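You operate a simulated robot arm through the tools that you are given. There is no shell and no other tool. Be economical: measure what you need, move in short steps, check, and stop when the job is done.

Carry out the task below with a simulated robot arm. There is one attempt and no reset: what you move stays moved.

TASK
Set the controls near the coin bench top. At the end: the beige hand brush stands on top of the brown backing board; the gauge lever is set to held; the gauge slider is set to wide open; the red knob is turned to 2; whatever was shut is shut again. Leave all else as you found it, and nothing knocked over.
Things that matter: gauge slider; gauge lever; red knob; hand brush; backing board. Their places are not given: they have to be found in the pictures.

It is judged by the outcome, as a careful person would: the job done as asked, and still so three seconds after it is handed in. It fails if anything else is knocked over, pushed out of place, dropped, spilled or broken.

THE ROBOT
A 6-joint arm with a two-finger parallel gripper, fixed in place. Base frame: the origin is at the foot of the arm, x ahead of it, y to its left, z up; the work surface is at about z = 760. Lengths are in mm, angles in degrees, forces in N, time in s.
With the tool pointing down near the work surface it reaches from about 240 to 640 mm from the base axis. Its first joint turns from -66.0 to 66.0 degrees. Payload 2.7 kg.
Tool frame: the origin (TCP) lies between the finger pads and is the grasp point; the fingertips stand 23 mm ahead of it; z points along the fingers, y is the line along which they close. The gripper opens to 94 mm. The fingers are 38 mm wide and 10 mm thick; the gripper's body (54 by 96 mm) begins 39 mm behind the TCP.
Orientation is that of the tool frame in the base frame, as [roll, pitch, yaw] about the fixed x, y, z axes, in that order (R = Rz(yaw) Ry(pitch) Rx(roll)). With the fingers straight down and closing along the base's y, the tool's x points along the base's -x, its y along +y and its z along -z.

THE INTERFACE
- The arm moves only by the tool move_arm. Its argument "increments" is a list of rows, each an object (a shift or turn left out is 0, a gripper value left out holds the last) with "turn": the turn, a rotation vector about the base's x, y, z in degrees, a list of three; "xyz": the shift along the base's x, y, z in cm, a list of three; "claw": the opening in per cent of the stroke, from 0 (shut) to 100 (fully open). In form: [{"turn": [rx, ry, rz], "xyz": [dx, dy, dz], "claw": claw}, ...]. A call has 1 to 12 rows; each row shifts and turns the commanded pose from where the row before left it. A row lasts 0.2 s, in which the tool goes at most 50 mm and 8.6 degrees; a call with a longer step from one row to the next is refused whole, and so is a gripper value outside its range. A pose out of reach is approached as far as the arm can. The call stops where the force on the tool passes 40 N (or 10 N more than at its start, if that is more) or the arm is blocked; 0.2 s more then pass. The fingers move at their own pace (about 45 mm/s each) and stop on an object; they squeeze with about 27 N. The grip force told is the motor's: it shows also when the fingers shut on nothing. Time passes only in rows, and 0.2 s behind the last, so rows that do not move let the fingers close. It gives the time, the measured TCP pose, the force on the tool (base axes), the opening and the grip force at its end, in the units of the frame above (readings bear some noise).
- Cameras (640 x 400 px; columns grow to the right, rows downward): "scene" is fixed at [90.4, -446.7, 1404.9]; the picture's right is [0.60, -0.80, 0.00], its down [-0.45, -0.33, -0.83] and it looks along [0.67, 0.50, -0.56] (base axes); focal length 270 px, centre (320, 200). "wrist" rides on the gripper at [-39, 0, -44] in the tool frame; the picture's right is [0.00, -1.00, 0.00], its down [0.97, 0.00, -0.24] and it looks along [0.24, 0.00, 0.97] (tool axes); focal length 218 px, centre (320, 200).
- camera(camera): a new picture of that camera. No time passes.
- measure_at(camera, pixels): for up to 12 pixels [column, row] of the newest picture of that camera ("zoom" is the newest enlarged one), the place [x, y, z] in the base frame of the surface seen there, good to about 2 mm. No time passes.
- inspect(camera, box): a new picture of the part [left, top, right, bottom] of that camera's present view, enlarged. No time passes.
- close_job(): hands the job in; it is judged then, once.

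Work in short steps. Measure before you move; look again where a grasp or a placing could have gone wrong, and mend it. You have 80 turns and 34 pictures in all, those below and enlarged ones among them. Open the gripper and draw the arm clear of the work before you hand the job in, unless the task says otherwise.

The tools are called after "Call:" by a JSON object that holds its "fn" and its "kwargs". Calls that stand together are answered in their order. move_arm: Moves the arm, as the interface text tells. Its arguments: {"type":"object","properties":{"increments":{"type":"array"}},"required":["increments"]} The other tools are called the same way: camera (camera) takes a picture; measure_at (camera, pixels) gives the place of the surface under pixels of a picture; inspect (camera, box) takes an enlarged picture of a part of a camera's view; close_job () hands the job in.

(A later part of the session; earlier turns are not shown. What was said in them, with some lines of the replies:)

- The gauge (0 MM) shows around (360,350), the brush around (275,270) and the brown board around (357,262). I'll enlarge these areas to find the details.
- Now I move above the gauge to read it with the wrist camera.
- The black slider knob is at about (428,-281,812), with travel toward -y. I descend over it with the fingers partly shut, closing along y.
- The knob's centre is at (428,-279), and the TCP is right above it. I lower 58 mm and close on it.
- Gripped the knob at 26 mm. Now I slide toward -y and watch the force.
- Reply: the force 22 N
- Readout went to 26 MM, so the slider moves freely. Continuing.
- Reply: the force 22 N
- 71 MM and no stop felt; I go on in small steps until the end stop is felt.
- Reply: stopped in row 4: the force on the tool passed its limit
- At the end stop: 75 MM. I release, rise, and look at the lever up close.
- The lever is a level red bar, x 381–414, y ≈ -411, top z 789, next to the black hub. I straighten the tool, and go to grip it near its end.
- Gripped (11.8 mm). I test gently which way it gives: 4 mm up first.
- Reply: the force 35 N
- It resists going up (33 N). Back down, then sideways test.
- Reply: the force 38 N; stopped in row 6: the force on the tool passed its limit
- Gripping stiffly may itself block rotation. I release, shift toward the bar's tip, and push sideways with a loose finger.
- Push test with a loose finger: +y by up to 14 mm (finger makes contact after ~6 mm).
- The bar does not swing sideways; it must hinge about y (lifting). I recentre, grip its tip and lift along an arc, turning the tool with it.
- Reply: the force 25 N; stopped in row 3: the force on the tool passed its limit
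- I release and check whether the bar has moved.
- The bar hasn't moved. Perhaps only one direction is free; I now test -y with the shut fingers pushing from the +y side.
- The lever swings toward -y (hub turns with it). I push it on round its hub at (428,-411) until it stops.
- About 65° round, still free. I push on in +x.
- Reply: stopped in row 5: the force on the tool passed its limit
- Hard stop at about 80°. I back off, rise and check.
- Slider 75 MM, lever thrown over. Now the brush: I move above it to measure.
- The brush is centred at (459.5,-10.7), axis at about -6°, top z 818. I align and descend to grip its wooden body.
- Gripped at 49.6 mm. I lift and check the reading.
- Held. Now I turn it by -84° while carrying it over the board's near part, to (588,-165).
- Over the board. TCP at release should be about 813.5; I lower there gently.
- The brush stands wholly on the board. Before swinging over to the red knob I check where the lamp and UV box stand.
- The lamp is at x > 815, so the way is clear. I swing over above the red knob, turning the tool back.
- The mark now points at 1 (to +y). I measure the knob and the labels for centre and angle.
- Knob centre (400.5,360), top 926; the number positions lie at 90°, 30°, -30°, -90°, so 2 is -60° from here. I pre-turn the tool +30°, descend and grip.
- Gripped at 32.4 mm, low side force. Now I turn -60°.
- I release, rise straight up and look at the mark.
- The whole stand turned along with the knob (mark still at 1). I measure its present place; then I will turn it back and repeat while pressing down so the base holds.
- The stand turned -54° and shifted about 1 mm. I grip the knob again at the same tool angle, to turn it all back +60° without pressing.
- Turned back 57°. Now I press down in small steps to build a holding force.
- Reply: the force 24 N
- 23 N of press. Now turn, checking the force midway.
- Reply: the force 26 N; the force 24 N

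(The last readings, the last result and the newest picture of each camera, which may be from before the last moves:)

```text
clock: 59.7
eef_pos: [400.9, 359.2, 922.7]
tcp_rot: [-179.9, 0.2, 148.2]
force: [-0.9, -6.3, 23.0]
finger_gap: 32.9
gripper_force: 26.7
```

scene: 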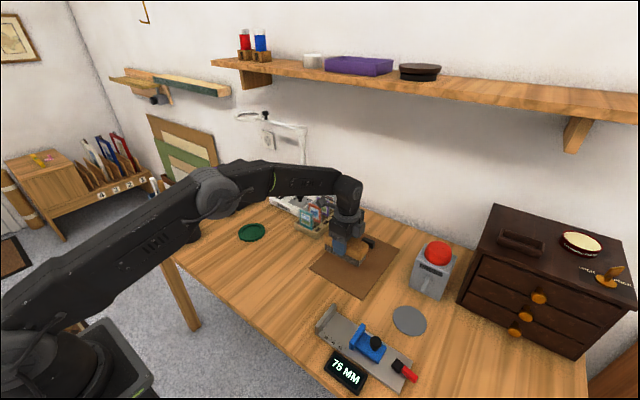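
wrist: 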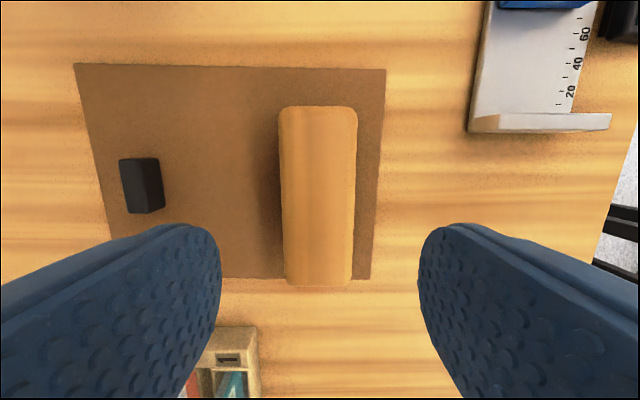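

I take the pressure off, release, rise and look.

Call:
{"fn": "move_arm", "kwargs": {"increments": [{"xyz": [0, 0, 0.3]}, {"claw": 65}, {}, {}, {"xyz": [0, 0, 3]}, {"xyz": [0, 0, 3]}, {"xyz": [0, 0, 3], "turn": [0, 0, 8]}, {"xyz": [0, -0.3, 3], "turn": [0, 0, 8]}, {"turn": [0, 0, 8]}, {"turn": [0, 0, 7.8]}, {}]}}

Call:
{"fn": "inspect", "kwargs": {"camera": "wrist", "box": [240, 120, 400, 280]}}

```text
clock: 62.1
eef_pos: [402.4, 356.4, 1044.6]
tcp_rot: [-179.9, 0.2, 180.0]
force: [0.4, -0.3, -0.9]
finger_gap: 61.2
gripper_force: 0.1
```

```text
2.50 times, centred on (320, 200) of wrist
```

zoom: 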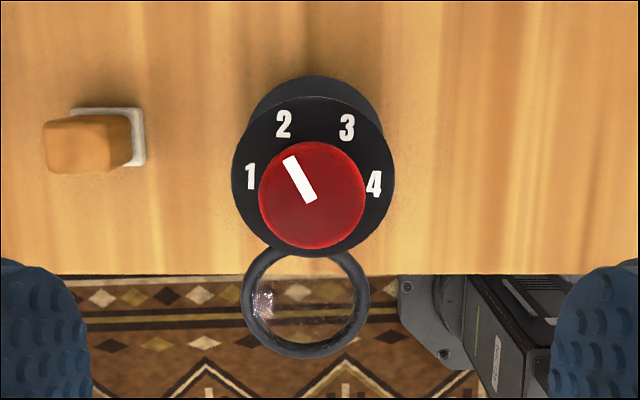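

Pressing worked: the mark points at 2 and the stand is back. I measure both exactly.

Call:
{"fn": "measure_at", "kwargs": {"camera": "zoom", "pixels": [[250, 177], [284, 124], [347, 127], [374, 184], [309, 198], [291, 160], [262, 196], [362, 196], [312, 146], [312, 243], [310, 195]]}}

```text
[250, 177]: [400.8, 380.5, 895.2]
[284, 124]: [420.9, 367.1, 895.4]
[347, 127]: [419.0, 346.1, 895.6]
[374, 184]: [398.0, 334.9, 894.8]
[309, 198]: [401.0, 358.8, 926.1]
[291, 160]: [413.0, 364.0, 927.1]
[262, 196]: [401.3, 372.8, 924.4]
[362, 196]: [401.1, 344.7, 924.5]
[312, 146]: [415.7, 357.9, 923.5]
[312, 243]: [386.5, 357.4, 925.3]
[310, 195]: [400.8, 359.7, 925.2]
```

The mark stands at about 24–25° against label 2 at about 27°, and the stand is within about 2–3 mm and 3° of where it was. I draw the arm clear and take a last look.

Call:
{"fn": "move_arm", "kwargs": {"increments": [{"xyz": [-0.5, 0, 4]}, {"xyz": [-0.5, -1, 4]}, {"xyz": [-1, -4, 2]}, {"xyz": [-1, -4, 2]}, {"xyz": [-1, -4, 2]}, {"xyz": [-1, -4, 2]}, {"xyz": [-1, -4, 1]}, {"xyz": [0, -4, 0], "claw": 100}, {"xyz": [0, -4, 0]}, {}]}}

Call:
{"fn": "camera", "kwargs": {"camera": "scene"}}

```text
clock: 64.3
eef_pos: [340.9, 64.9, 1214.8]
tcp_rot: [-179.9, 0.2, -180.0]
force: [0.0, 0.3, 0.8]
finger_gap: 93.7
gripper_force: 0.0
```

```text
0 pictures are left
```

scene: 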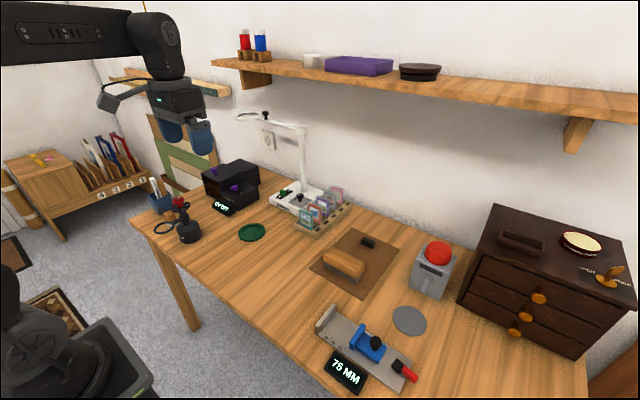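

The picture shows the brush on the board, the gauge at 75 MM with its lever thrown over, the loupe stand upright, and the arm clear. I hand the job in.

Call:
{"fn": "close_job", "kwargs": {}}

```text
The job is handed in.
```

I handed the job in with all four settings made, but the loupe stand carrying the red knob ended slightly off its starting place.

- **Brush:** it stands wholly on the brown backing board.
- **Gauge slider:** it is at its end stop, reading 75 MM.
- **Gauge lever:** I pushed it to its hard stop, about 80° round. It has no markings, so I took that end as "held".
- **Red knob:** its mark points at 2, within about 3°.
- **Loupe stand:** on my first try the whole stand turned about 54° with the knob. I turned it back, and it now sits about 2–4 mm and 3° from where it was.

I opened nothing, so nothing had to be shut again. The last picture shows nothing knocked over.
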